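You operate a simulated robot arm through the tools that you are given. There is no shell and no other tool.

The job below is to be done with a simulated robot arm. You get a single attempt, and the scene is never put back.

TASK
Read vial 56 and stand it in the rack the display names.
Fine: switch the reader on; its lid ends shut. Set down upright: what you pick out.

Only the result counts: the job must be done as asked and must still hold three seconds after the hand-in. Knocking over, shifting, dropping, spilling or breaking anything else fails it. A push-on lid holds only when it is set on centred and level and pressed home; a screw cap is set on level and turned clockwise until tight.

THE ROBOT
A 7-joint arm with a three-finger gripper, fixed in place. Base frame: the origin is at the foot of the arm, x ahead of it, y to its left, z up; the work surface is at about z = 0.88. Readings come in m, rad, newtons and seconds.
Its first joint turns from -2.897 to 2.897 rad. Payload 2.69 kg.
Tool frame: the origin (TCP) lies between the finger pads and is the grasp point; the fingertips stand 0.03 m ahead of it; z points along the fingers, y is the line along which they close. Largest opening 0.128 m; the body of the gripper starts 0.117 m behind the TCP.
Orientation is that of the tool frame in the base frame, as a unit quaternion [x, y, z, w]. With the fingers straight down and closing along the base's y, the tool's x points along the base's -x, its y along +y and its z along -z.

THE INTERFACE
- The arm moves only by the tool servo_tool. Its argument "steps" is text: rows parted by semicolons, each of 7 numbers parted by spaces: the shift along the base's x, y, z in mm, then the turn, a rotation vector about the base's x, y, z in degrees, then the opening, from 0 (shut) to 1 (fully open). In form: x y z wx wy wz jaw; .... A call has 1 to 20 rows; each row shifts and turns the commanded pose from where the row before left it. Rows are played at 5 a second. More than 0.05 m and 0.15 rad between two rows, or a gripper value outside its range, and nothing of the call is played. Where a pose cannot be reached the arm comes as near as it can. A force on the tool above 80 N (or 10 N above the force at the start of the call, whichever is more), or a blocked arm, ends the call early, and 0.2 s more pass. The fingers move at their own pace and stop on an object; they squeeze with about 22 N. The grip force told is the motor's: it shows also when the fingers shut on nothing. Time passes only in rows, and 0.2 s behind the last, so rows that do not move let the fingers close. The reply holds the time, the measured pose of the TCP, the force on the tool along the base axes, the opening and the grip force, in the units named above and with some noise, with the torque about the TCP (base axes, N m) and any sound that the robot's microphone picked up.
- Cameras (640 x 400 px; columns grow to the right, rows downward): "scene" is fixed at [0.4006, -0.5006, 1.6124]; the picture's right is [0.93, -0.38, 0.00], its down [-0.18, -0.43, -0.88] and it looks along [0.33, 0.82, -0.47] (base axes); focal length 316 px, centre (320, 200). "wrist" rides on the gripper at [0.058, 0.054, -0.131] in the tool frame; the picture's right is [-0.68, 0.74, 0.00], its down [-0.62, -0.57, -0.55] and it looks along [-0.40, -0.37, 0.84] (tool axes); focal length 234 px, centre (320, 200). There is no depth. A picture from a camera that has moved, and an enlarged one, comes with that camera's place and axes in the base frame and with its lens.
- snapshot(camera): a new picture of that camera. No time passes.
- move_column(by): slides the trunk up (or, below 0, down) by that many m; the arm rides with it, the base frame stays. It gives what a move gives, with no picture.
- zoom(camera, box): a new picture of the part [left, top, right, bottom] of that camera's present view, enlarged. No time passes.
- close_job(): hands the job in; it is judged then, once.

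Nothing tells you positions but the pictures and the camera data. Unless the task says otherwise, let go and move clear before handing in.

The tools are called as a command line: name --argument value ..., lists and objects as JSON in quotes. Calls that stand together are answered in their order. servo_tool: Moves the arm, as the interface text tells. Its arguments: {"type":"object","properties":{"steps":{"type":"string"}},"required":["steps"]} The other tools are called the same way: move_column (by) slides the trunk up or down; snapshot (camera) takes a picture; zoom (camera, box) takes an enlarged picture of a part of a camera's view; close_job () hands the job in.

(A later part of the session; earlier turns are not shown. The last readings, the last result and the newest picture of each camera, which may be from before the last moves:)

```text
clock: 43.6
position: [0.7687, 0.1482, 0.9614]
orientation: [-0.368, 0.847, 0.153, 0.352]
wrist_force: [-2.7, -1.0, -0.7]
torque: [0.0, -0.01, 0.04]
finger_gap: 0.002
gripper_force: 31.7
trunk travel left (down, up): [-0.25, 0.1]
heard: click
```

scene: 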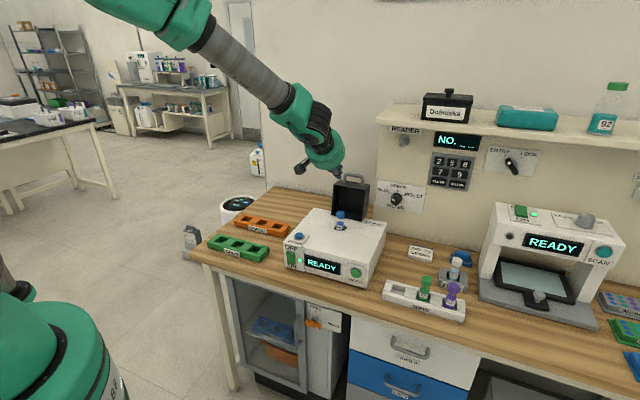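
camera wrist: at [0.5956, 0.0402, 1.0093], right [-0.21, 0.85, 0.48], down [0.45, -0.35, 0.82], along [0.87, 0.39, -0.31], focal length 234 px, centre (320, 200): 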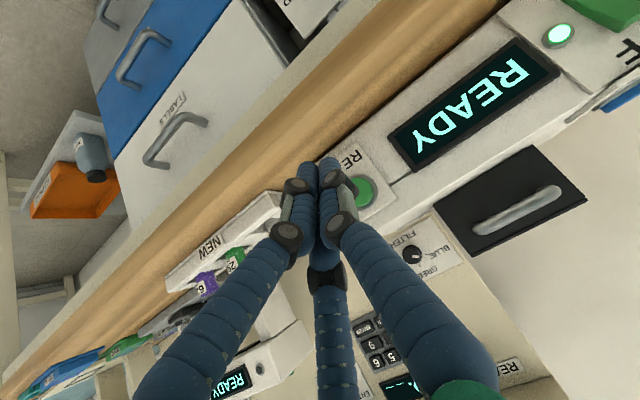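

A click was heard. I'll back off and check the display.

servo_tool --steps "-6 -6.4 0 0 0 0 0; -12 -12.8 0 0 0 0 0; -12 -12.8 0 0 0 0 0; 0 0 0 0 0 0 0"

snapshot --camera "wrist"

zoom --camera "scene" --box '[280, 230, 400, 310]'

```text
clock: 44.6
position: [0.738, 0.1168, 0.9607]
orientation: [-0.368, 0.847, 0.154, 0.352]
wrist_force: [0.0, -0.9, 0.7]
torque: [-0.01, 0.02, -0.01]
finger_gap: 0.0022
gripper_force: 31.9
trunk travel left (down, up): [-0.25, 0.1]
```

```text
taken
camera wrist: at [0.6065, 0.0558, 1.0117], right [-0.21, 0.85, 0.48], down [0.45, -0.35, 0.82], along [0.87, 0.39, -0.3], focal length 234 px, centre (320, 200)
```

wrist: 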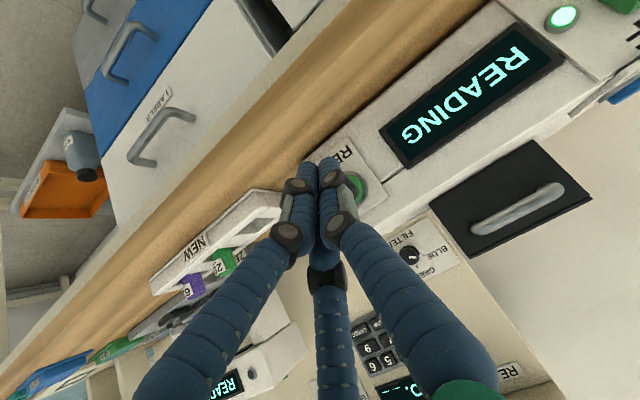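

```text
5.00 times, centred on (340, 270) of scene
camera zoom: at [0.4006, -0.5006, 1.6124], right [0.93, -0.38, 0.0], down [-0.18, -0.43, -0.88], along [0.33, 0.82, -0.47], focal length 1577 px, centre (220, -150)
```

zoom: 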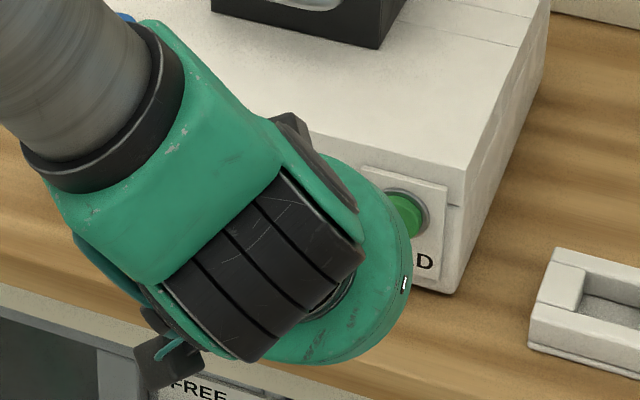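

The display shows READING, so I'll wait in place for a result.

servo_tool --steps "0 0 0 0 0 0 0; 0 0 0 0 0 0 0; 0 0 0 0 0 0 0; 0 0 0 0 0 0 0; 0 0 0 0 0 0 0; 0 0 0 0 0 0 0; 0 0 0 0 0 0 0; 0 0 0 0 0 0 0; 0 0 0 0 0 0 0; 0 0 0 0 0 0 0; 0 0 0 0 0 0 0; 0 0 0 0 0 0 0"

zoom --camera "wrist" --box '[360, 0, 640, 220]'

```text
clock: 47.2
position: [0.7389, 0.1166, 0.9597]
orientation: [-0.369, 0.847, 0.153, 0.351]
wrist_force: [1.0, 0.2, 0.6]
torque: [-0.01, -0.05, 0.04]
finger_gap: 0.0021
gripper_force: 31.0
trunk travel left (down, up): [-0.25, 0.1]
```

```text
1.82 times, centred on (500, 110) of wrist
camera zoom: at [0.6068, 0.0559, 1.0115], right [-0.21, 0.85, 0.48], down [0.45, -0.35, 0.82], along [0.87, 0.39, -0.3], focal length 426 px, centre (-7, 364)
```

zoom: 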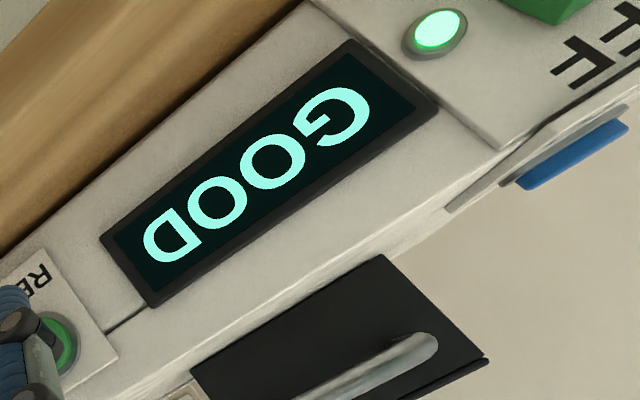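

The display reads GOOD, so vial 56 belongs in the green GOOD rack. Now I'll reopen the lid: bring the tilted fingertip under the handle bar from the front.

servo_tool --steps "-5 -5.3 36.7 0 0 0 0; 0 0 36.7 0 0 0 0; 0 0 36.7 0 0 0 0; -2.1 35.9 0 0 0 0 0; -2.1 35.9 0 0 0 0 0; -2.1 35.9 0 0 0 0 0; -2.1 35.8 0 0 0 0 0; 0 0 0 0 0 0 0"

snapshot --camera "wrist"

zoom --camera "scene" --box '[270, 180, 390, 280]'

```text
clock: 49.0
position: [0.7249, 0.2563, 1.0703]
orientation: [-0.369, 0.848, 0.153, 0.35]
wrist_force: [0.0, -0.6, 0.0]
torque: [-0.02, 0.0, -0.02]
finger_gap: 0.0022
gripper_force: 31.6
trunk travel left (down, up): [-0.25, 0.1]
```

```text
taken
camera wrist: at [0.5933, 0.1956, 1.122], right [-0.21, 0.85, 0.48], down [0.45, -0.35, 0.82], along [0.87, 0.39, -0.31], focal length 234 px, centre (320, 200)
```

wrist: 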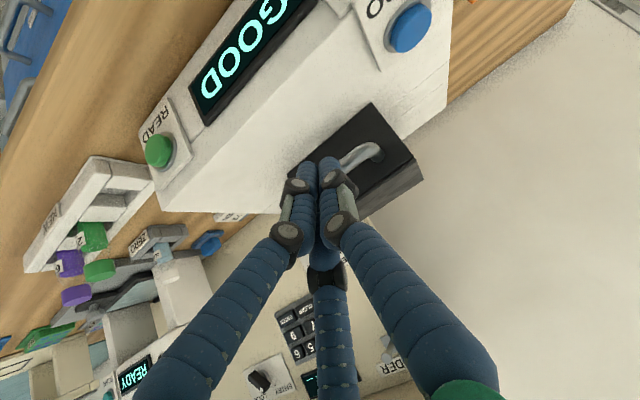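

```text
4.00 times, centred on (330, 230) of scene
camera zoom: at [0.4006, -0.5006, 1.6124], right [0.93, -0.38, 0.0], down [-0.18, -0.43, -0.88], along [0.33, 0.82, -0.47], focal length 1262 px, centre (280, 80)
```

zoom: 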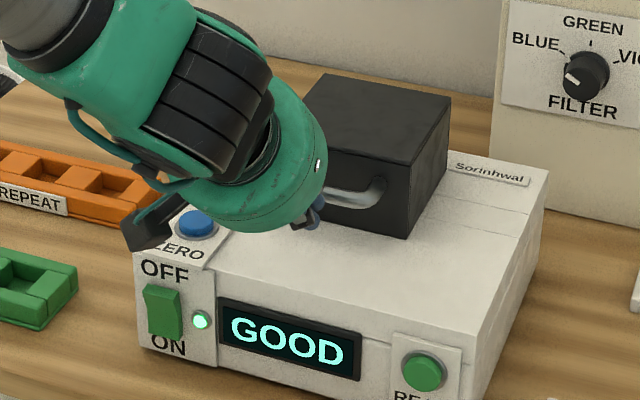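

servo_tool --steps "10.5 11.2 -15.3 0 0 0 0; 10.5 11.2 -15.3 0 0 0 0; 10.5 11.2 -14.5 0 0 0 0; 0 0 0 0 0 0 0"

snapshot --camera "wrist"

zoom --camera "scene" --box '[310, 200, 380, 260]'

```text
clock: 50.0
position: [0.7562, 0.2874, 1.0252]
orientation: [-0.368, 0.847, 0.153, 0.352]
wrist_force: [-0.5, -0.7, -0.2]
torque: [-0.01, 0.03, 0.0]
finger_gap: 0.0019
gripper_force: 30.8
trunk travel left (down, up): [-0.25, 0.1]
```

```text
taken
camera wrist: at [0.6243, 0.2271, 1.0765], right [-0.21, 0.85, 0.48], down [0.45, -0.35, 0.82], along [0.87, 0.39, -0.31], focal length 234 px, centre (320, 200)
```

wrist: 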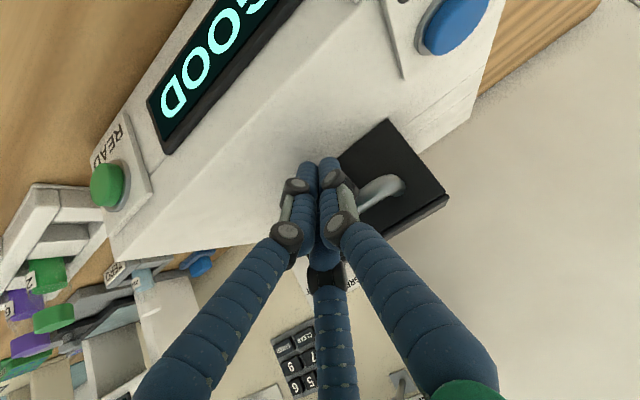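

```text
6.67 times, centred on (345, 230) of scene
camera zoom: at [0.4006, -0.5006, 1.6124], right [0.93, -0.38, 0.0], down [-0.18, -0.43, -0.88], along [0.33, 0.82, -0.47], focal length 2103 px, centre (153, 0)
```

zoom: 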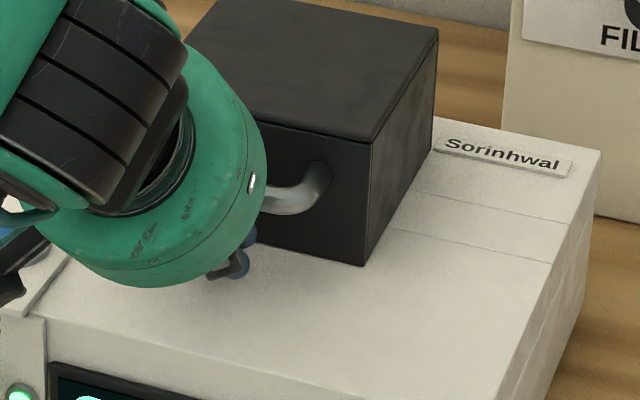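

The tip is just in front of and below the bar. I'll tuck it under and lift along the hinge arc in small steps.

servo_tool --steps "6.8 7.3 0 0 0 0 0; 3.3 3.6 12.7 0 0 0 0; 3.4 3.6 12.7 0 0 0 0; 4.7 5.1 11.7 0 0 0 0; 4.8 5.1 11.6 0 0 0 0; 0 0 0 0 0 0 0"

zoom --camera "scene" --box '[290, 160, 400, 260]'

snapshot --camera "wrist"

```text
clock: 51.4
position: [0.779, 0.3126, 1.0735]
orientation: [-0.368, 0.847, 0.152, 0.351]
wrist_force: [-0.2, 0.3, 0.3]
torque: [-0.02, -0.04, 0.0]
finger_gap: 0.0021
gripper_force: 31.3
trunk travel left (down, up): [-0.25, 0.1]
```

```text
4.00 times, centred on (345, 210) of scene
camera zoom: at [0.4006, -0.5006, 1.6124], right [0.93, -0.38, 0.0], down [-0.18, -0.43, -0.88], along [0.33, 0.82, -0.47], focal length 1262 px, centre (220, 160)
```

zoom: 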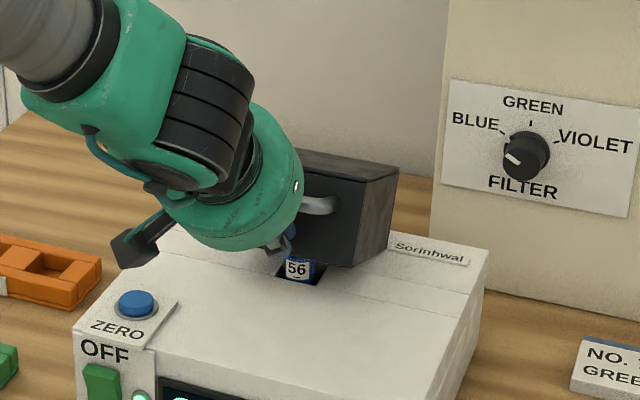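

```text
taken
camera wrist: at [0.6473, 0.252, 1.1254], right [-0.21, 0.85, 0.48], down [0.45, -0.35, 0.82], along [0.87, 0.39, -0.31], focal length 234 px, centre (320, 200)
```

wrist: 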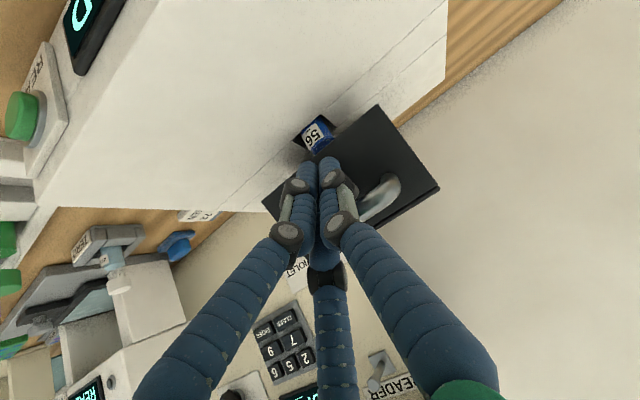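

The lid is rising and the vial is visible beneath, undisturbed. Continuing along the arc.

servo_tool --steps "6 6.5 10.3 0 0 0 0; 6.1 6.5 10.2 0 0 0 0; 7.2 7.7 8.6 0 0 0 0; 7.2 7.8 8.5 0 0 0 0; 0 0 0 0 0 0 0"

zoom --camera "scene" --box '[290, 160, 400, 260]'

snapshot --camera "wrist"

```text
clock: 52.6
position: [0.8054, 0.3426, 1.1111]
orientation: [-0.368, 0.847, 0.153, 0.352]
wrist_force: [0.1, -0.1, -0.3]
torque: [0.02, 0.05, 0.03]
finger_gap: 0.0023
gripper_force: 31.5
trunk travel left (down, up): [-0.25, 0.1]
```

```text
4.00 times, centred on (345, 210) of scene
camera zoom: at [0.4006, -0.5006, 1.6124], right [0.93, -0.38, 0.0], down [-0.18, -0.43, -0.88], along [0.33, 0.82, -0.47], focal length 1262 px, centre (220, 160)
```

zoom: 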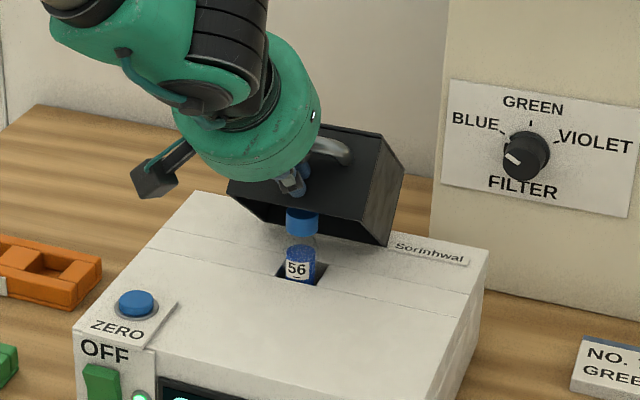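

```text
taken
camera wrist: at [0.6735, 0.2807, 1.1632], right [-0.21, 0.85, 0.48], down [0.45, -0.35, 0.82], along [0.87, 0.39, -0.31], focal length 234 px, centre (320, 200)
```

wrist: 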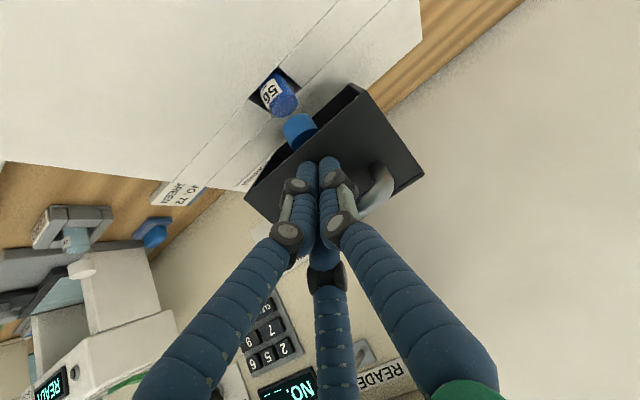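

servo_tool --steps "8.1 8.7 6.6 0 0 0 0; 8.1 8.6 6.6 0 0 0 0; 8.8 9.4 4.5 0 0 0 0; 8.8 9.5 4.4 0 0 0 0; 0 0 0 0 0 0 0"

zoom --camera "scene" --box '[290, 160, 400, 260]'

snapshot --camera "wrist"

```text
clock: 53.8
position: [0.8399, 0.3767, 1.1401]
orientation: [-0.367, 0.846, 0.152, 0.354]
wrist_force: [-1.2, -16.4, 35.3]
torque: [-0.46, -0.27, -0.08]
finger_gap: 0.0019
gripper_force: 31.7
trunk travel left (down, up): [-0.25, 0.1]
```

```text
4.00 times, centred on (345, 210) of scene
camera zoom: at [0.4006, -0.5006, 1.6124], right [0.93, -0.38, 0.0], down [-0.18, -0.43, -0.88], along [0.33, 0.82, -0.47], focal length 1262 px, centre (220, 160)
```

zoom: 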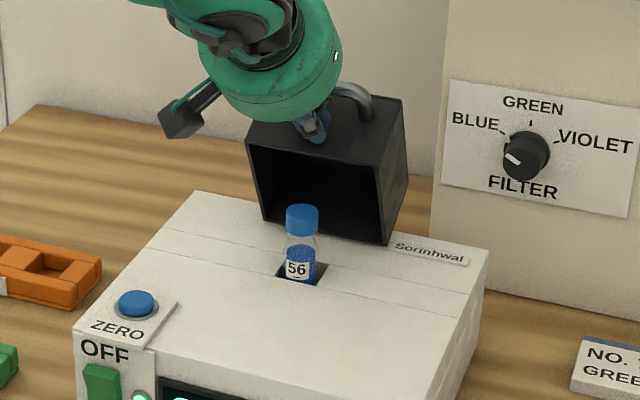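

```text
taken
camera wrist: at [0.7081, 0.3154, 1.1897], right [-0.21, 0.85, 0.48], down [0.44, -0.35, 0.83], along [0.87, 0.39, -0.3], focal length 234 px, centre (320, 200)
```

wrist: 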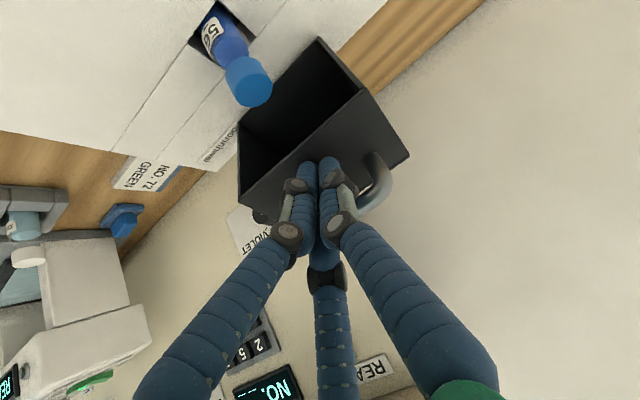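

The lid is about 70° up, but the tip now presses on its top face. I'll raise a little and push the bar back.

servo_tool --steps "3 3.2 8 0 0 0 0; 5 5.4 5 0 0 0 0; 7 7.5 2 0 0 0 0; 0 0 0 0 0 0 0"

zoom --camera "scene" --box '[290, 160, 400, 260]'

snapshot --camera "wrist"

```text
clock: 54.8
position: [0.854, 0.3948, 1.1458]
orientation: [-0.369, 0.847, 0.153, 0.35]
wrist_force: [-0.3, 0.7, 2.5]
torque: [0.03, 0.03, -0.01]
finger_gap: 0.0018
gripper_force: 31.5
trunk travel left (down, up): [-0.25, 0.1]
```

```text
4.00 times, centred on (345, 210) of scene
camera zoom: at [0.4006, -0.5006, 1.6124], right [0.93, -0.38, 0.0], down [-0.18, -0.43, -0.88], along [0.33, 0.82, -0.47], focal length 1262 px, centre (220, 160)
```

zoom: 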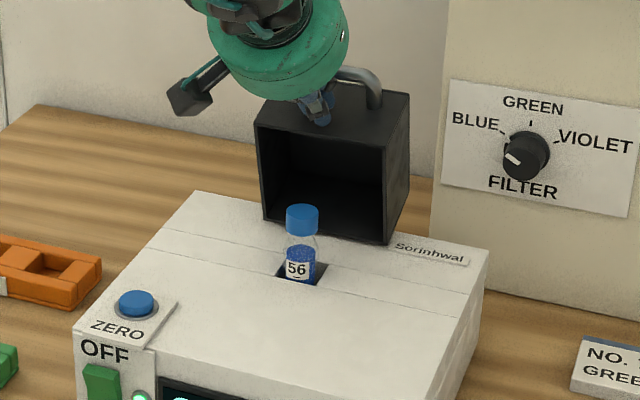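

```text
taken
camera wrist: at [0.7221, 0.3332, 1.198], right [-0.21, 0.85, 0.48], down [0.45, -0.35, 0.82], along [0.87, 0.39, -0.31], focal length 234 px, centre (320, 200)
```

wrist: 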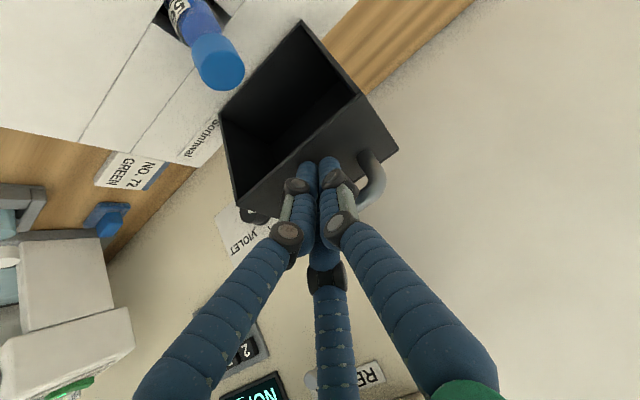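

servo_tool --steps "6 6.4 4 0 0 0 0; 6 6.4 4 0 0 0 0; 6 6.4 0 0 0 0 0; 0 0 0 0 0 0 0"

zoom --camera "scene" --box '[290, 160, 400, 260]'

```text
clock: 55.8
position: [0.8738, 0.4137, 1.1572]
orientation: [-0.368, 0.848, 0.152, 0.35]
wrist_force: [0.4, 0.5, 0.3]
torque: [0.0, -0.03, 0.02]
finger_gap: 0.0018
gripper_force: 31.4
trunk travel left (down, up): [-0.25, 0.1]
```

```text
4.00 times, centred on (345, 210) of scene
camera zoom: at [0.4006, -0.5006, 1.6124], right [0.93, -0.38, 0.0], down [-0.18, -0.43, -0.88], along [0.33, 0.82, -0.47], focal length 1262 px, centre (220, 160)
```

zoom: 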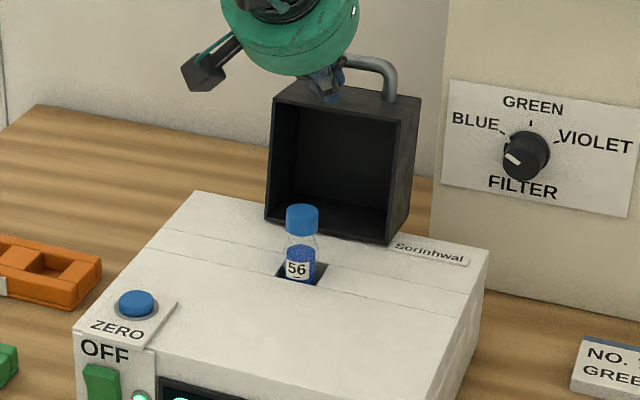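

servo_tool --steps "-4 -4.3 15 0 0 0 0; -4 -4.3 20 0 0 0 0; -10 -10.7 20 0 0 0 0; -14 -15 0 0 0 0 0; -14 -15 0 0 0 0 0; 0 0 0 0 0 0 0"

zoom --camera "scene" --box '[290, 160, 400, 260]'

snapshot --camera "wrist"

```text
clock: 57.2
position: [0.8269, 0.3631, 1.2121]
orientation: [-0.369, 0.847, 0.153, 0.351]
wrist_force: [-0.8, -0.6, 0.1]
torque: [-0.01, 0.01, 0.01]
finger_gap: 0.0022
gripper_force: 31.1
trunk travel left (down, up): [-0.25, 0.1]
```

```text
4.00 times, centred on (345, 210) of scene
camera zoom: at [0.4006, -0.5006, 1.6124], right [0.93, -0.38, 0.0], down [-0.18, -0.43, -0.88], along [0.33, 0.82, -0.47], focal length 1262 px, centre (220, 160)
```

zoom: 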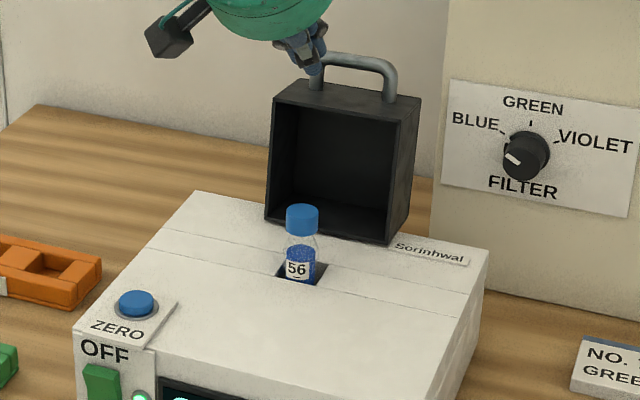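

```text
taken
camera wrist: at [0.6951, 0.3025, 1.2634], right [-0.21, 0.85, 0.48], down [0.45, -0.35, 0.82], along [0.87, 0.39, -0.3], focal length 234 px, centre (320, 200)
```

wrist: 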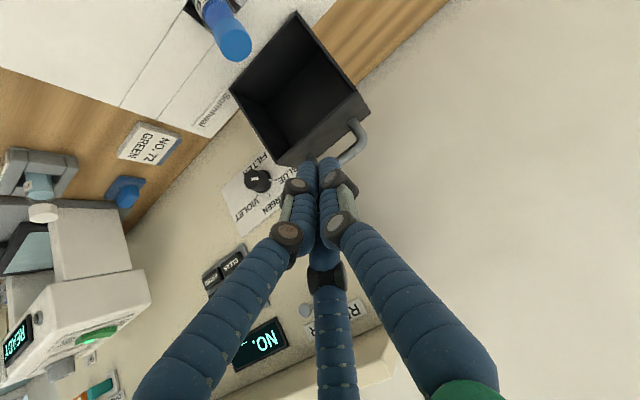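

The lid rests open and the vial is upright in the well. I'll straighten the hand, open the jaws and centre above the vial cap.

servo_tool --steps "0 0 0 -5.485 5.115 0 0; 0 0 0 -5.485 5.115 0 0; 0 0 0 -5.485 5.115 0 0; 0 0 0 -5.485 5.115 0 0.2; 0 0 0 -5.485 5.115 0 0.4; 0 0 0 -5.485 5.115 0 0.47; 5 4 -40 0 0 0 0.47; 0 0 -40 0 0 0 0.47; 0 0 0 0 0 0 0.47"

zoom --camera "wrist" --box '[240, 60, 400, 240]'

zoom --camera "scene" --box '[300, 160, 390, 250]'

```text
clock: 59.2
position: [0.8312, 0.3678, 1.131]
orientation: [-0.399, 0.917, 0.0, -0.001]
wrist_force: [-0.2, 0.4, 0.4]
torque: [-0.01, 0.01, -0.02]
finger_gap: 0.0603
gripper_force: 0.0
trunk travel left (down, up): [-0.25, 0.1]
```

```text
2.22 times, centred on (320, 150) of wrist
camera zoom: at [0.7509, 0.3618, 1.2618], right [-0.08, 1.0, 0.0], down [0.83, 0.07, 0.55], along [0.55, 0.04, -0.84], focal length 520 px, centre (320, 311)
```

zoom: 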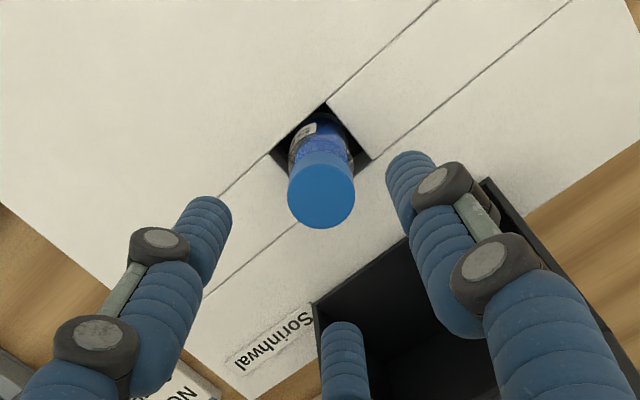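

```text
4.44 times, centred on (345, 205) of scene
camera zoom: at [0.4006, -0.5006, 1.6124], right [0.93, -0.38, 0.0], down [-0.18, -0.43, -0.88], along [0.33, 0.82, -0.47], focal length 1402 px, centre (209, 178)
```

zoom: 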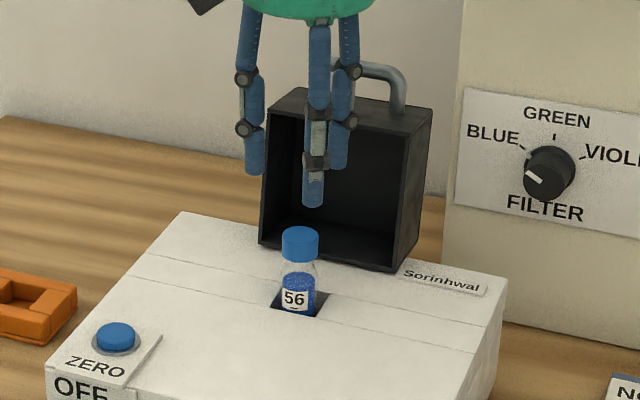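

Centred over the cap. Lowering and gripping at the same height as before.

servo_tool --steps "0 0 -30 0 0 0 0.47; 0 0 -30 0 0 0 0.47; 0 0 -26 0 0 0 0.47; 0 0 0 0 0 0 0.3; 0 0 0 0 0 0 0.2; 0 0 0 0 0 0 0.1; 0 0 0 0 0 0 0; 0 0 0 0 0 0 0"

zoom --camera "wrist" --box '[240, 60, 400, 240]'

zoom --camera "scene" --box '[300, 160, 390, 250]'

```text
clock: 61.0
position: [0.8324, 0.3689, 1.0446]
orientation: [-0.399, 0.917, 0.0, 0.0]
wrist_force: [-0.8, 1.3, 3.1]
torque: [0.04, 0.06, -0.01]
finger_gap: 0.0302
gripper_force: 21.9
trunk travel left (down, up): [-0.25, 0.1]
```

```text
2.22 times, centred on (320, 150) of wrist
camera zoom: at [0.7515, 0.3624, 1.1768], right [-0.08, 1.0, 0.0], down [0.83, 0.06, 0.55], along [0.55, 0.04, -0.84], focal length 520 px, centre (320, 311)
```

zoom: 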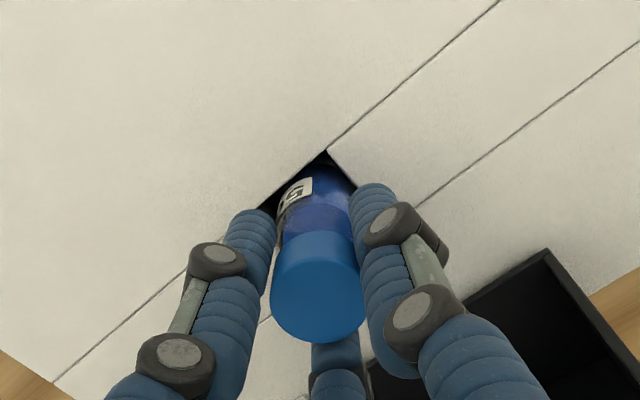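

```text
4.44 times, centred on (345, 205) of scene
camera zoom: at [0.4006, -0.5006, 1.6124], right [0.93, -0.38, 0.0], down [-0.18, -0.43, -0.88], along [0.33, 0.82, -0.47], focal length 1402 px, centre (209, 178)
```

zoom: 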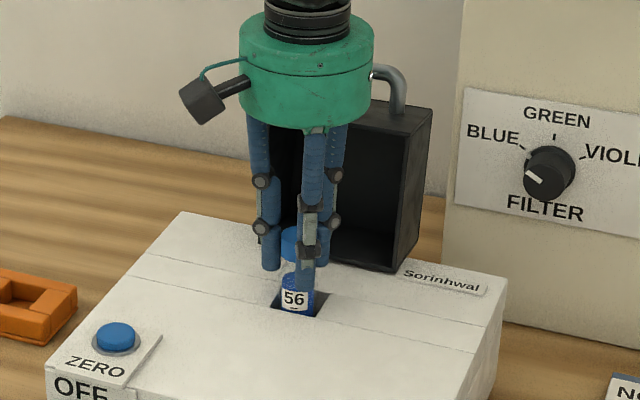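

Gripped again. I'll lift it out and carry it over the reader to near the GOOD rack for a close look at its pockets.

servo_tool --steps "0 0 8 0 0 0 0; 0 0 15 0 0 0 0; 0 0 25 0 0 0 0; 0 0 30 0 0 0 0; 0 0 28 0 0 0 0; -42.4 12.6 0 0 0 0 0; -42.4 12.6 0 0 0 0 0; -42.4 12.6 0 0 0 0 0; -42.4 12.6 0 0 0 0 0; -42.4 12.6 0 0 0 0 0; -42.4 12.6 0 0 0 0 0; -42.1 12.9 0 0 0 0 0; 0 0 0 0 0 0 0"

snapshot --camera "wrist"

snapshot --camera "scene"

```text
clock: 63.8
position: [0.5336, 0.4561, 1.1521]
orientation: [-0.4, 0.917, 0.0, 0.0]
wrist_force: [-0.2, 0.4, -1.0]
torque: [-0.04, -0.09, -0.01]
finger_gap: 0.0301
gripper_force: 21.9
trunk travel left (down, up): [-0.25, 0.1]
```

```text
taken
camera wrist: at [0.4529, 0.4504, 1.2839], right [-0.08, 1.0, 0.0], down [0.83, 0.07, 0.55], along [0.55, 0.04, -0.84], focal length 234 px, centre (320, 200)
```

wrist: 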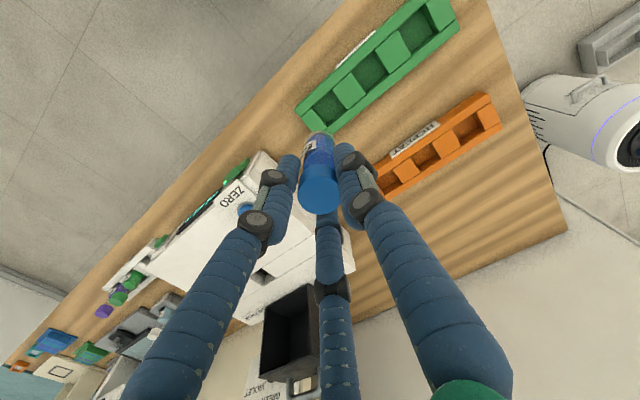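

```text
taken
```

scene: 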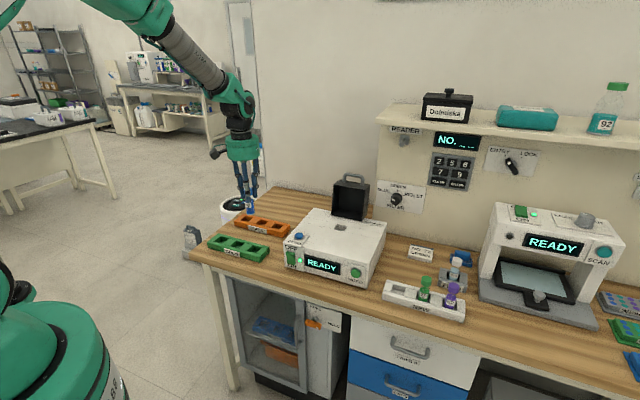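

zoom --camera "wrist" --box '[280, 0, 480, 140]'

zoom --camera "scene" --box '[190, 170, 310, 270]'

zoom --camera "wrist" --box '[260, 110, 380, 230]'

```text
2.86 times, centred on (380, 70) of wrist
camera zoom: at [0.4529, 0.4504, 1.2839], right [-0.08, 1.0, 0.0], down [0.83, 0.07, 0.55], along [0.55, 0.04, -0.84], focal length 669 px, centre (149, 571)
```

zoom: 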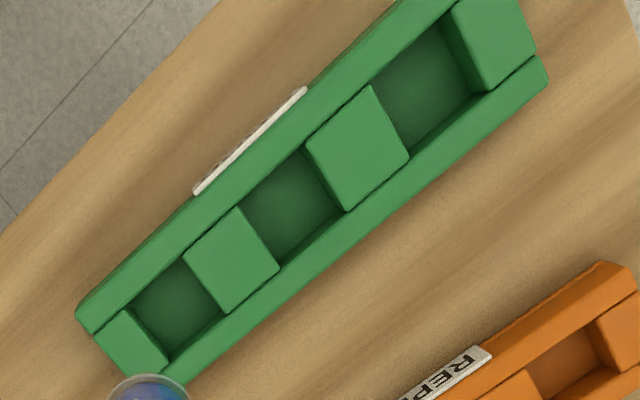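

```text
4.00 times, centred on (250, 220) of scene
camera zoom: at [0.4006, -0.5006, 1.6124], right [0.93, -0.38, 0.0], down [-0.18, -0.43, -0.88], along [0.33, 0.82, -0.47], focal length 1262 px, centre (600, 120)
```

zoom: 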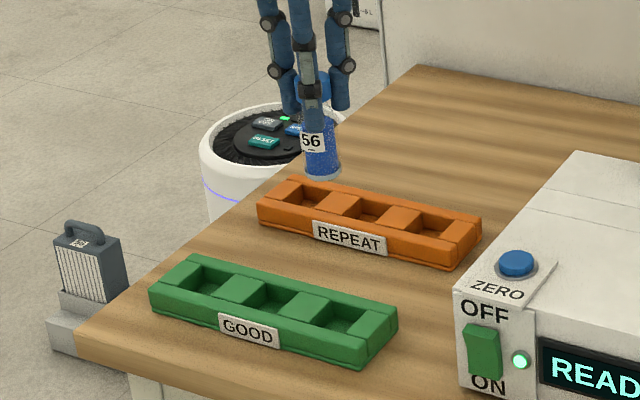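

```text
3.33 times, centred on (320, 170) of wrist
camera zoom: at [0.4529, 0.4504, 1.2839], right [-0.08, 1.0, 0.0], down [0.83, 0.07, 0.55], along [0.55, 0.04, -0.84], focal length 781 px, centre (320, 300)
```

zoom: 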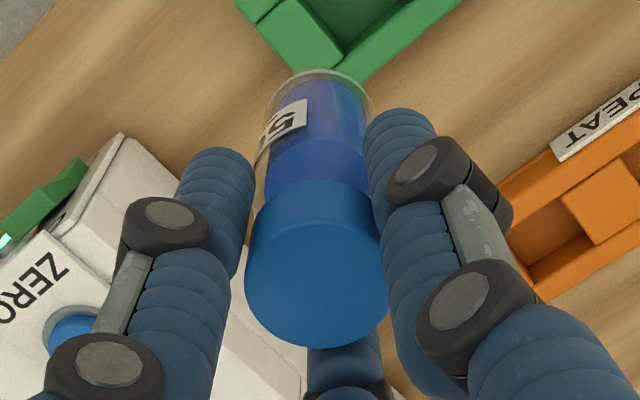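

zoom --camera "scene" --box '[200, 225, 280, 270]'

```text
8.00 times, centred on (240, 248) of scene
camera zoom: at [0.4006, -0.5006, 1.6124], right [0.93, -0.38, 0.0], down [-0.18, -0.43, -0.88], along [0.33, 0.82, -0.47], focal length 2524 px, centre (960, -180)
```

zoom: 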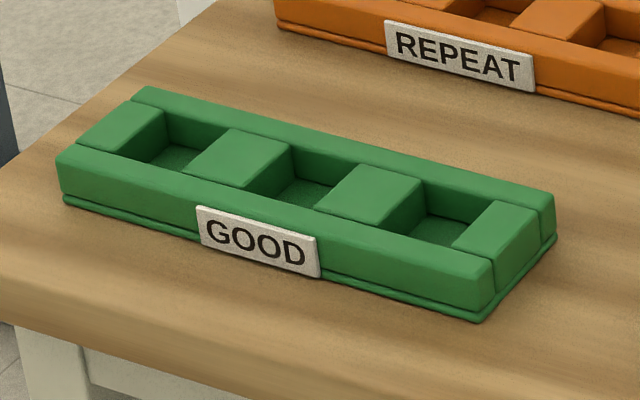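

The middle pocket of the GOOD rack is at about (0.476, 0.520). I'll move the vial above it, lower to just over the rack and check alignment.

servo_tool --steps "-28.7 32.1 0 0 0 0 0; -28.8 32.1 0 0 0 0 0; 0 0 -40 0 0 0 0; 0 0 -40 0 0 0 0; 0 0 -30 0 0 0 0; 0 0 0 0 0 0 0"

zoom --camera "wrist" --box '[240, 40, 400, 240]'

zoom --camera "scene" --box '[200, 200, 300, 270]'

```text
clock: 65.2
position: [0.4781, 0.52, 1.0419]
orientation: [-0.399, 0.917, -0.001, 0.0]
wrist_force: [-0.3, -0.5, -0.2]
torque: [-0.05, 0.01, 0.02]
finger_gap: 0.03
gripper_force: 22.5
trunk travel left (down, up): [-0.25, 0.1]
```

```text
2.00 times, centred on (320, 140) of wrist
camera zoom: at [0.3967, 0.5152, 1.1725], right [-0.08, 1.0, 0.0], down [0.83, 0.07, 0.55], along [0.55, 0.04, -0.84], focal length 468 px, centre (320, 320)
```

zoom: 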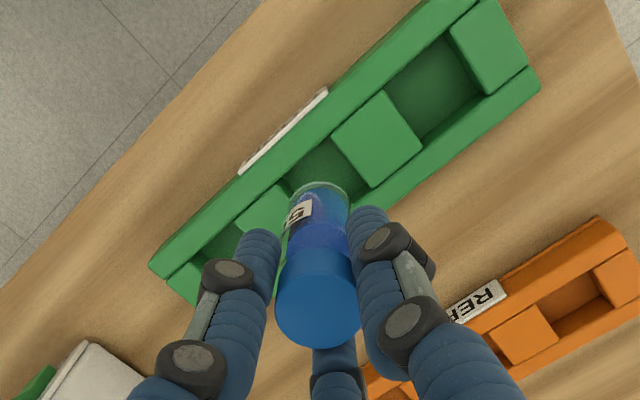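

```text
5.71 times, centred on (250, 235) of scene
camera zoom: at [0.4006, -0.5006, 1.6124], right [0.93, -0.38, 0.0], down [-0.18, -0.43, -0.88], along [0.33, 0.82, -0.47], focal length 1803 px, centre (720, 0)
```

zoom: 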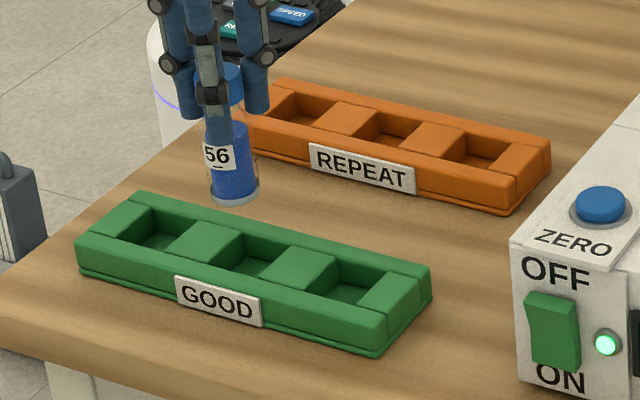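

servo_tool --steps "1.5 2.5 -12 0 0 0 0; 0 0 -10 0 0 0 0; 0 0 0 0 0 0 0"

zoom --camera "wrist" --box '[250, 60, 390, 240]'

zoom --camera "scene" --box '[200, 200, 280, 260]'

```text
clock: 66.0
position: [0.4788, 0.5228, 1.0191]
orientation: [-0.399, 0.917, 0.001, 0.0]
wrist_force: [0.2, 0.7, -0.3]
torque: [-0.01, 0.01, -0.01]
finger_gap: 0.0302
gripper_force: 22.2
trunk travel left (down, up): [-0.25, 0.1]
```

```text
2.22 times, centred on (320, 150) of wrist
camera zoom: at [0.3983, 0.5172, 1.1508], right [-0.08, 1.0, 0.0], down [0.83, 0.06, 0.55], along [0.55, 0.04, -0.84], focal length 520 px, centre (320, 311)
```

zoom: 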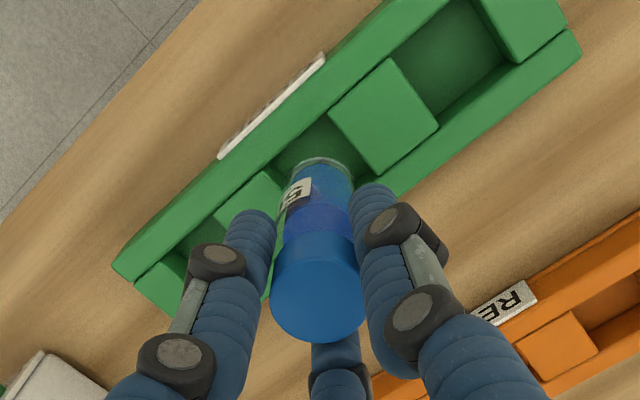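

```text
6.67 times, centred on (240, 230) of scene
camera zoom: at [0.4006, -0.5006, 1.6124], right [0.93, -0.38, 0.0], down [-0.18, -0.43, -0.88], along [0.33, 0.82, -0.47], focal length 2103 px, centre (853, 0)
```

zoom: 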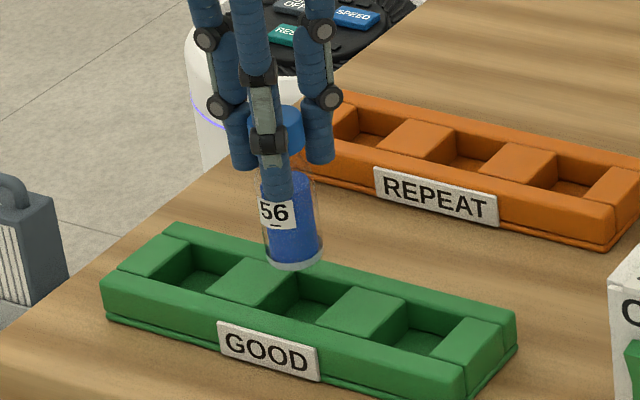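

Using two wrist views, the pocket centre is at s≈-0.0075, m≈0.709, and the vial is within about 1 mm of it. Lowering it in gently.

servo_tool --steps "0 0 -12 0 0 0 0; 0 0 -12 0 0 0 0; 0 0 -10 0 0 0 0; 0 0 -4 0 0 0 0; 0 0 0 0 0 0 0"

zoom --camera "wrist" --box '[250, 60, 390, 240]'

zoom --camera "scene" --box '[200, 200, 280, 260]'

```text
clock: 67.2
position: [0.48, 0.5235, 0.9827]
orientation: [-0.399, 0.917, 0.0, 0.0]
wrist_force: [-0.8, -0.5, -0.4]
torque: [0.0, -0.02, -0.02]
finger_gap: 0.03
gripper_force: 22.4
trunk travel left (down, up): [-0.25, 0.1]
```

```text
2.22 times, centred on (320, 150) of wrist
camera zoom: at [0.3988, 0.5173, 1.1129], right [-0.08, 1.0, 0.0], down [0.83, 0.06, 0.55], along [0.55, 0.04, -0.84], focal length 520 px, centre (320, 311)
```

zoom: 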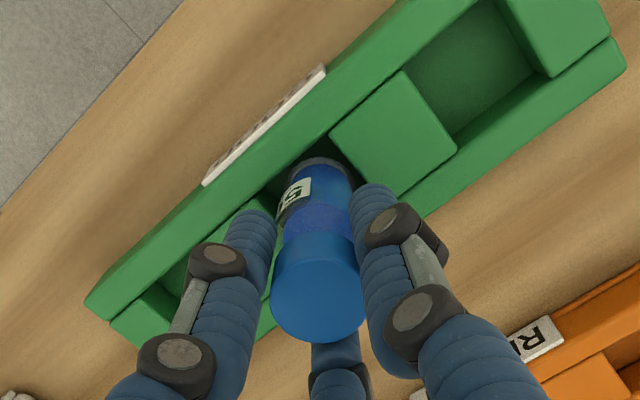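

```text
6.67 times, centred on (240, 230) of scene
camera zoom: at [0.4006, -0.5006, 1.6124], right [0.93, -0.38, 0.0], down [-0.18, -0.43, -0.88], along [0.33, 0.82, -0.47], focal length 2103 px, centre (853, 0)
```

zoom: 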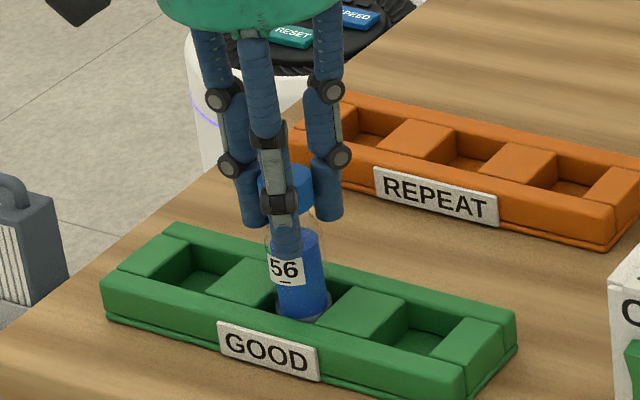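

The vial is inside the pocket. A few more small steps to the floor.

servo_tool --steps "0 0 -3 0 0 0 0; 0 0 -3 0 0 0 0; 0 0 -2 0 0 0 0; 0 0 0 0 0 0 0"

```text
clock: 68.2
position: [0.4804, 0.5232, 0.9734]
orientation: [-0.398, 0.917, -0.001, 0.0]
wrist_force: [-0.4, 0.2, 0.5]
torque: [0.02, 0.01, -0.01]
finger_gap: 0.03
gripper_force: 21.6
trunk travel left (down, up): [-0.25, 0.1]
```

servo_tool --steps "0 0 -2 0 0 0 0; 0 0 0 0 0 0 0"

```text
clock: 68.8
position: [0.4779, 0.5229, 0.9714]
orientation: [-0.399, 0.917, 0.0, 0.0]
wrist_force: [0.6, -0.3, 0.6]
torque: [-0.03, 0.03, -0.02]
finger_gap: 0.03
gripper_force: 21.9
trunk travel left (down, up): [-0.25, 0.1]
```

servo_tool --steps "0 0 -1.5 0 0 0 0; 0 0 0 0 0 0 0"

```text
clock: 69.4
position: [0.4806, 0.5227, 0.9717]
orientation: [-0.399, 0.917, 0.0, 0.0]
wrist_force: [-0.6, -2.6, 13.0]
torque: [-0.24, 0.15, 0.0]
finger_gap: 0.03
gripper_force: 22.1
trunk travel left (down, up): [-0.25, 0.1]
```

It has touched the pocket floor (13 N). I'll ease up a touch, release and rise.

servo_tool --steps "0 0 1 0 0 0 0; 0 0 0 0 0 0 0.27; 0 0 0 0 0 0 0.3; 0 0 0 0 0 0 0.38; 0 0 0 0 0 0 0.47; 0 0 0 0 0 0 0.47"

zoom --camera "scene" --box '[200, 200, 280, 260]'

servo_tool --steps "0 0 20 0 0 0 0.47; 0 0 40 0 0 0 0.47; 0 0 45 0 0 0 0.47; 0 0 45 0 0 0 0.47; 0 0 0 0 0 0 0.2; 0 0 0 0 0 0 0; 0 0 0 0 0 0 0"

zoom --camera "scene" --box '[190, 190, 310, 270]'

snapshot --camera "wrist"

```text
clock: 70.8
position: [0.4795, 0.5225, 0.9713]
orientation: [-0.398, 0.917, 0.0, 0.0]
wrist_force: [1.1, -0.5, -1.1]
torque: [0.01, 0.0, -0.03]
finger_gap: 0.0603
gripper_force: 0.1
trunk travel left (down, up): [-0.25, 0.1]
```

```text
6.67 times, centred on (240, 230) of scene
camera zoom: at [0.4006, -0.5006, 1.6124], right [0.93, -0.38, 0.0], down [-0.18, -0.43, -0.88], along [0.33, 0.82, -0.47], focal length 2103 px, centre (853, 0)
```

zoom: 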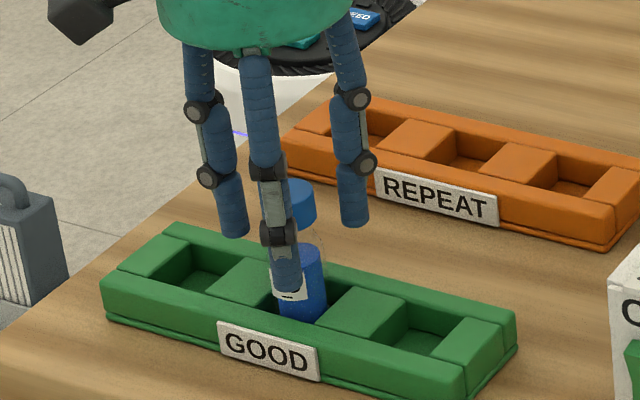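

```text
clock: 72.4
position: [0.4793, 0.5224, 1.1222]
orientation: [-0.399, 0.917, 0.0, 0.0]
wrist_force: [-0.4, -0.3, 0.2]
torque: [0.02, -0.01, 0.0]
finger_gap: 0.0022
gripper_force: 21.7
trunk travel left (down, up): [-0.25, 0.1]
```

```text
5.00 times, centred on (250, 230) of scene
camera zoom: at [0.4006, -0.5006, 1.6124], right [0.93, -0.38, 0.0], down [-0.18, -0.43, -0.88], along [0.33, 0.82, -0.47], focal length 1577 px, centre (670, 50)
```

zoom: 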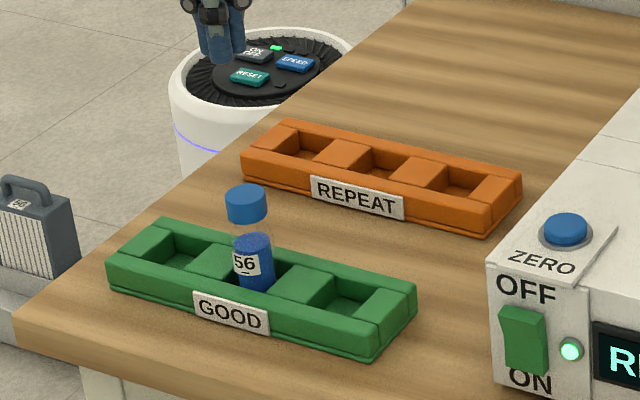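

```text
taken
camera wrist: at [0.3983, 0.5168, 1.2525], right [-0.08, 1.0, 0.0], down [0.83, 0.06, 0.55], along [0.55, 0.04, -0.84], focal length 234 px, centre (320, 200)
```

wrist: 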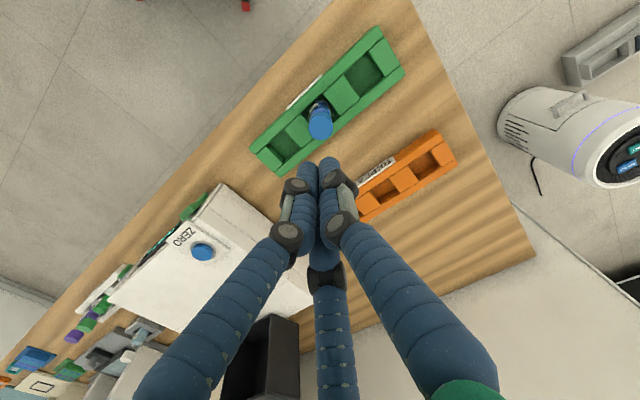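

Vial 56 is standing upright in the GOOD rack. The last job is the lid: I'll rise, tilt the closed fingers 45° and return behind the handle bar.

servo_tool --steps "0 0 43 0 0 0 0; 0 0 43 0 0 0 0; 0 0 42 0 0 0 0; 36.6 -20.3 0 0 0 0 0; 36.6 -20.3 0 0 0 0 0; 36.6 -20.3 0 0 0 0 0; 36.6 -20.3 0 0 0 0 0; 36.6 -20.3 0 0 0 0 0; 36.6 -20.3 0 0 0 0 0; 36.6 -20.3 0 0 0 0 0; 36.6 -20.3 0 0 0 0 0; 36.6 -20.4 0 0 0 0 0; 0 0 0 5.485 -5.115 0 0; 0 0 0 5.485 -5.115 0 0; 0 0 0 5.485 -5.115 0 0; 0 0 0 5.485 -5.115 0 0; 0 0 0 5.485 -5.115 0 0; 0 0 0 5.485 -5.115 0 0; 0 0 0 0 0 0 0"

snapshot --camera "wrist"

snapshot --camera "scene"

```text
clock: 76.4
position: [0.8083, 0.3397, 1.2493]
orientation: [-0.368, 0.847, 0.153, 0.352]
wrist_force: [-0.3, -0.4, 1.1]
torque: [-0.03, -0.02, -0.03]
finger_gap: 0.0025
gripper_force: 21.8
trunk travel left (down, up): [-0.25, 0.1]
```

```text
taken
camera wrist: at [0.6766, 0.2786, 1.3009], right [-0.21, 0.85, 0.48], down [0.44, -0.35, 0.82], along [0.87, 0.39, -0.3], focal length 234 px, centre (320, 200)
```

wrist: 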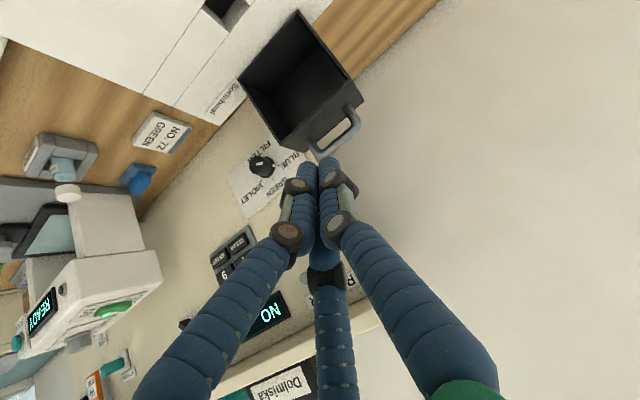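

```text
taken
```

scene: 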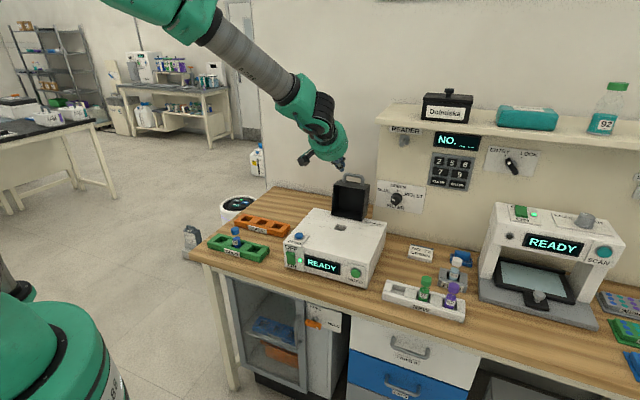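

servo_tool --steps "25.9 27.8 0 0 0 0 0; 25.9 27.8 0 0 0 0 0; 25.9 27.8 0 0 0 0 0; 25.9 27.8 0 0 0 0 0; 25.9 27.8 0 0 0 0 0; 3 3.2 -26 0 0 0 0; 0 0 -26 0 0 0 0; 0 0 -25 0 0 0 0; 0 0 0 0 0 0 0"

snapshot --camera "wrist"

zoom --camera "scene" --box '[310, 150, 390, 220]'

```text
clock: 78.4
position: [0.9424, 0.4815, 1.1717]
orientation: [-0.368, 0.847, 0.153, 0.351]
wrist_force: [0.7, 0.7, 0.4]
torque: [0.0, -0.02, -0.03]
finger_gap: 0.0024
gripper_force: 22.2
trunk travel left (down, up): [-0.25, 0.1]
```

```text
taken
camera wrist: at [0.8096, 0.4217, 1.2235], right [-0.21, 0.85, 0.48], down [0.45, -0.35, 0.82], along [0.87, 0.39, -0.3], focal length 234 px, centre (320, 200)
```

wrist: 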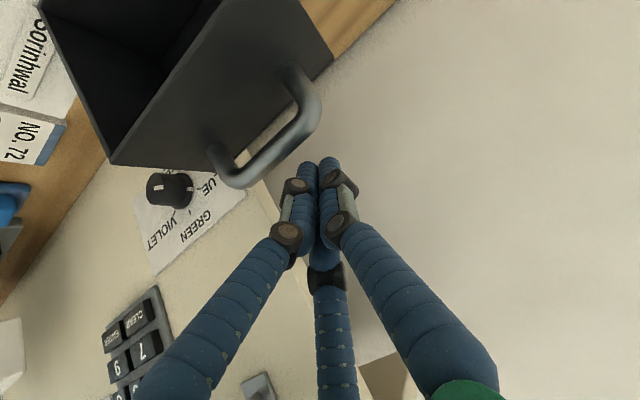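

```text
5.71 times, centred on (350, 185) of scene
camera zoom: at [0.4006, -0.5006, 1.6124], right [0.93, -0.38, 0.0], down [-0.18, -0.43, -0.88], along [0.33, 0.82, -0.47], focal length 1803 px, centre (149, 286)
```

zoom: 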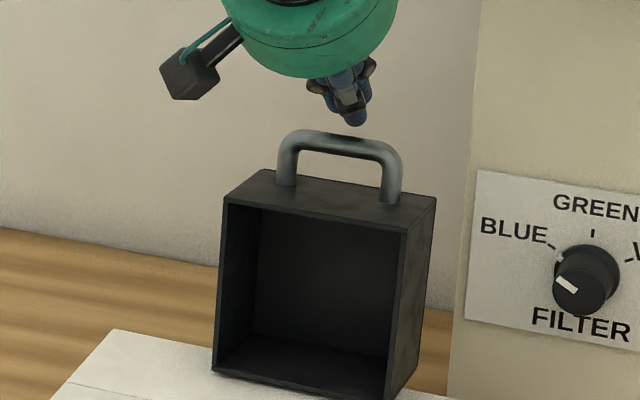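

servo_tool --steps "-6.8 -7.3 -4 0 0 0 0; -8.9 -9.5 4 0 0 0 0; -8.9 -9.5 4 0 0 0 0; -8.9 -9.5 2 0 0 0 0; -8.9 -9.5 2 0 0 0 0; 0 0 0 0 0 0 0"

zoom --camera "scene" --box '[310, 150, 390, 220]'

```text
clock: 79.8
position: [0.8988, 0.4361, 1.1777]
orientation: [-0.369, 0.847, 0.153, 0.35]
wrist_force: [-0.5, 1.0, 1.2]
torque: [0.0, -0.03, -0.04]
finger_gap: 0.0022
gripper_force: 21.5
trunk travel left (down, up): [-0.25, 0.1]
```

```text
5.71 times, centred on (350, 185) of scene
camera zoom: at [0.4006, -0.5006, 1.6124], right [0.93, -0.38, 0.0], down [-0.18, -0.43, -0.88], along [0.33, 0.82, -0.47], focal length 1803 px, centre (149, 286)
```

zoom: 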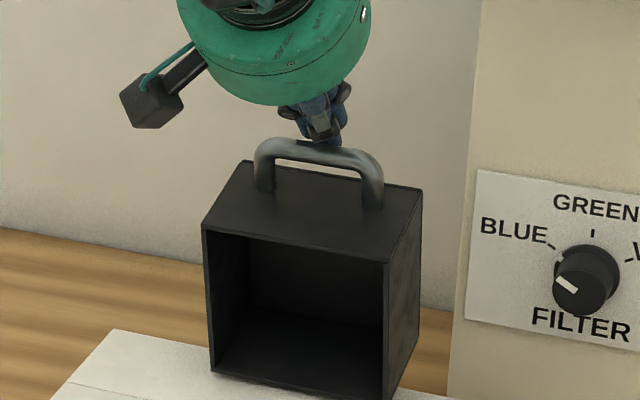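

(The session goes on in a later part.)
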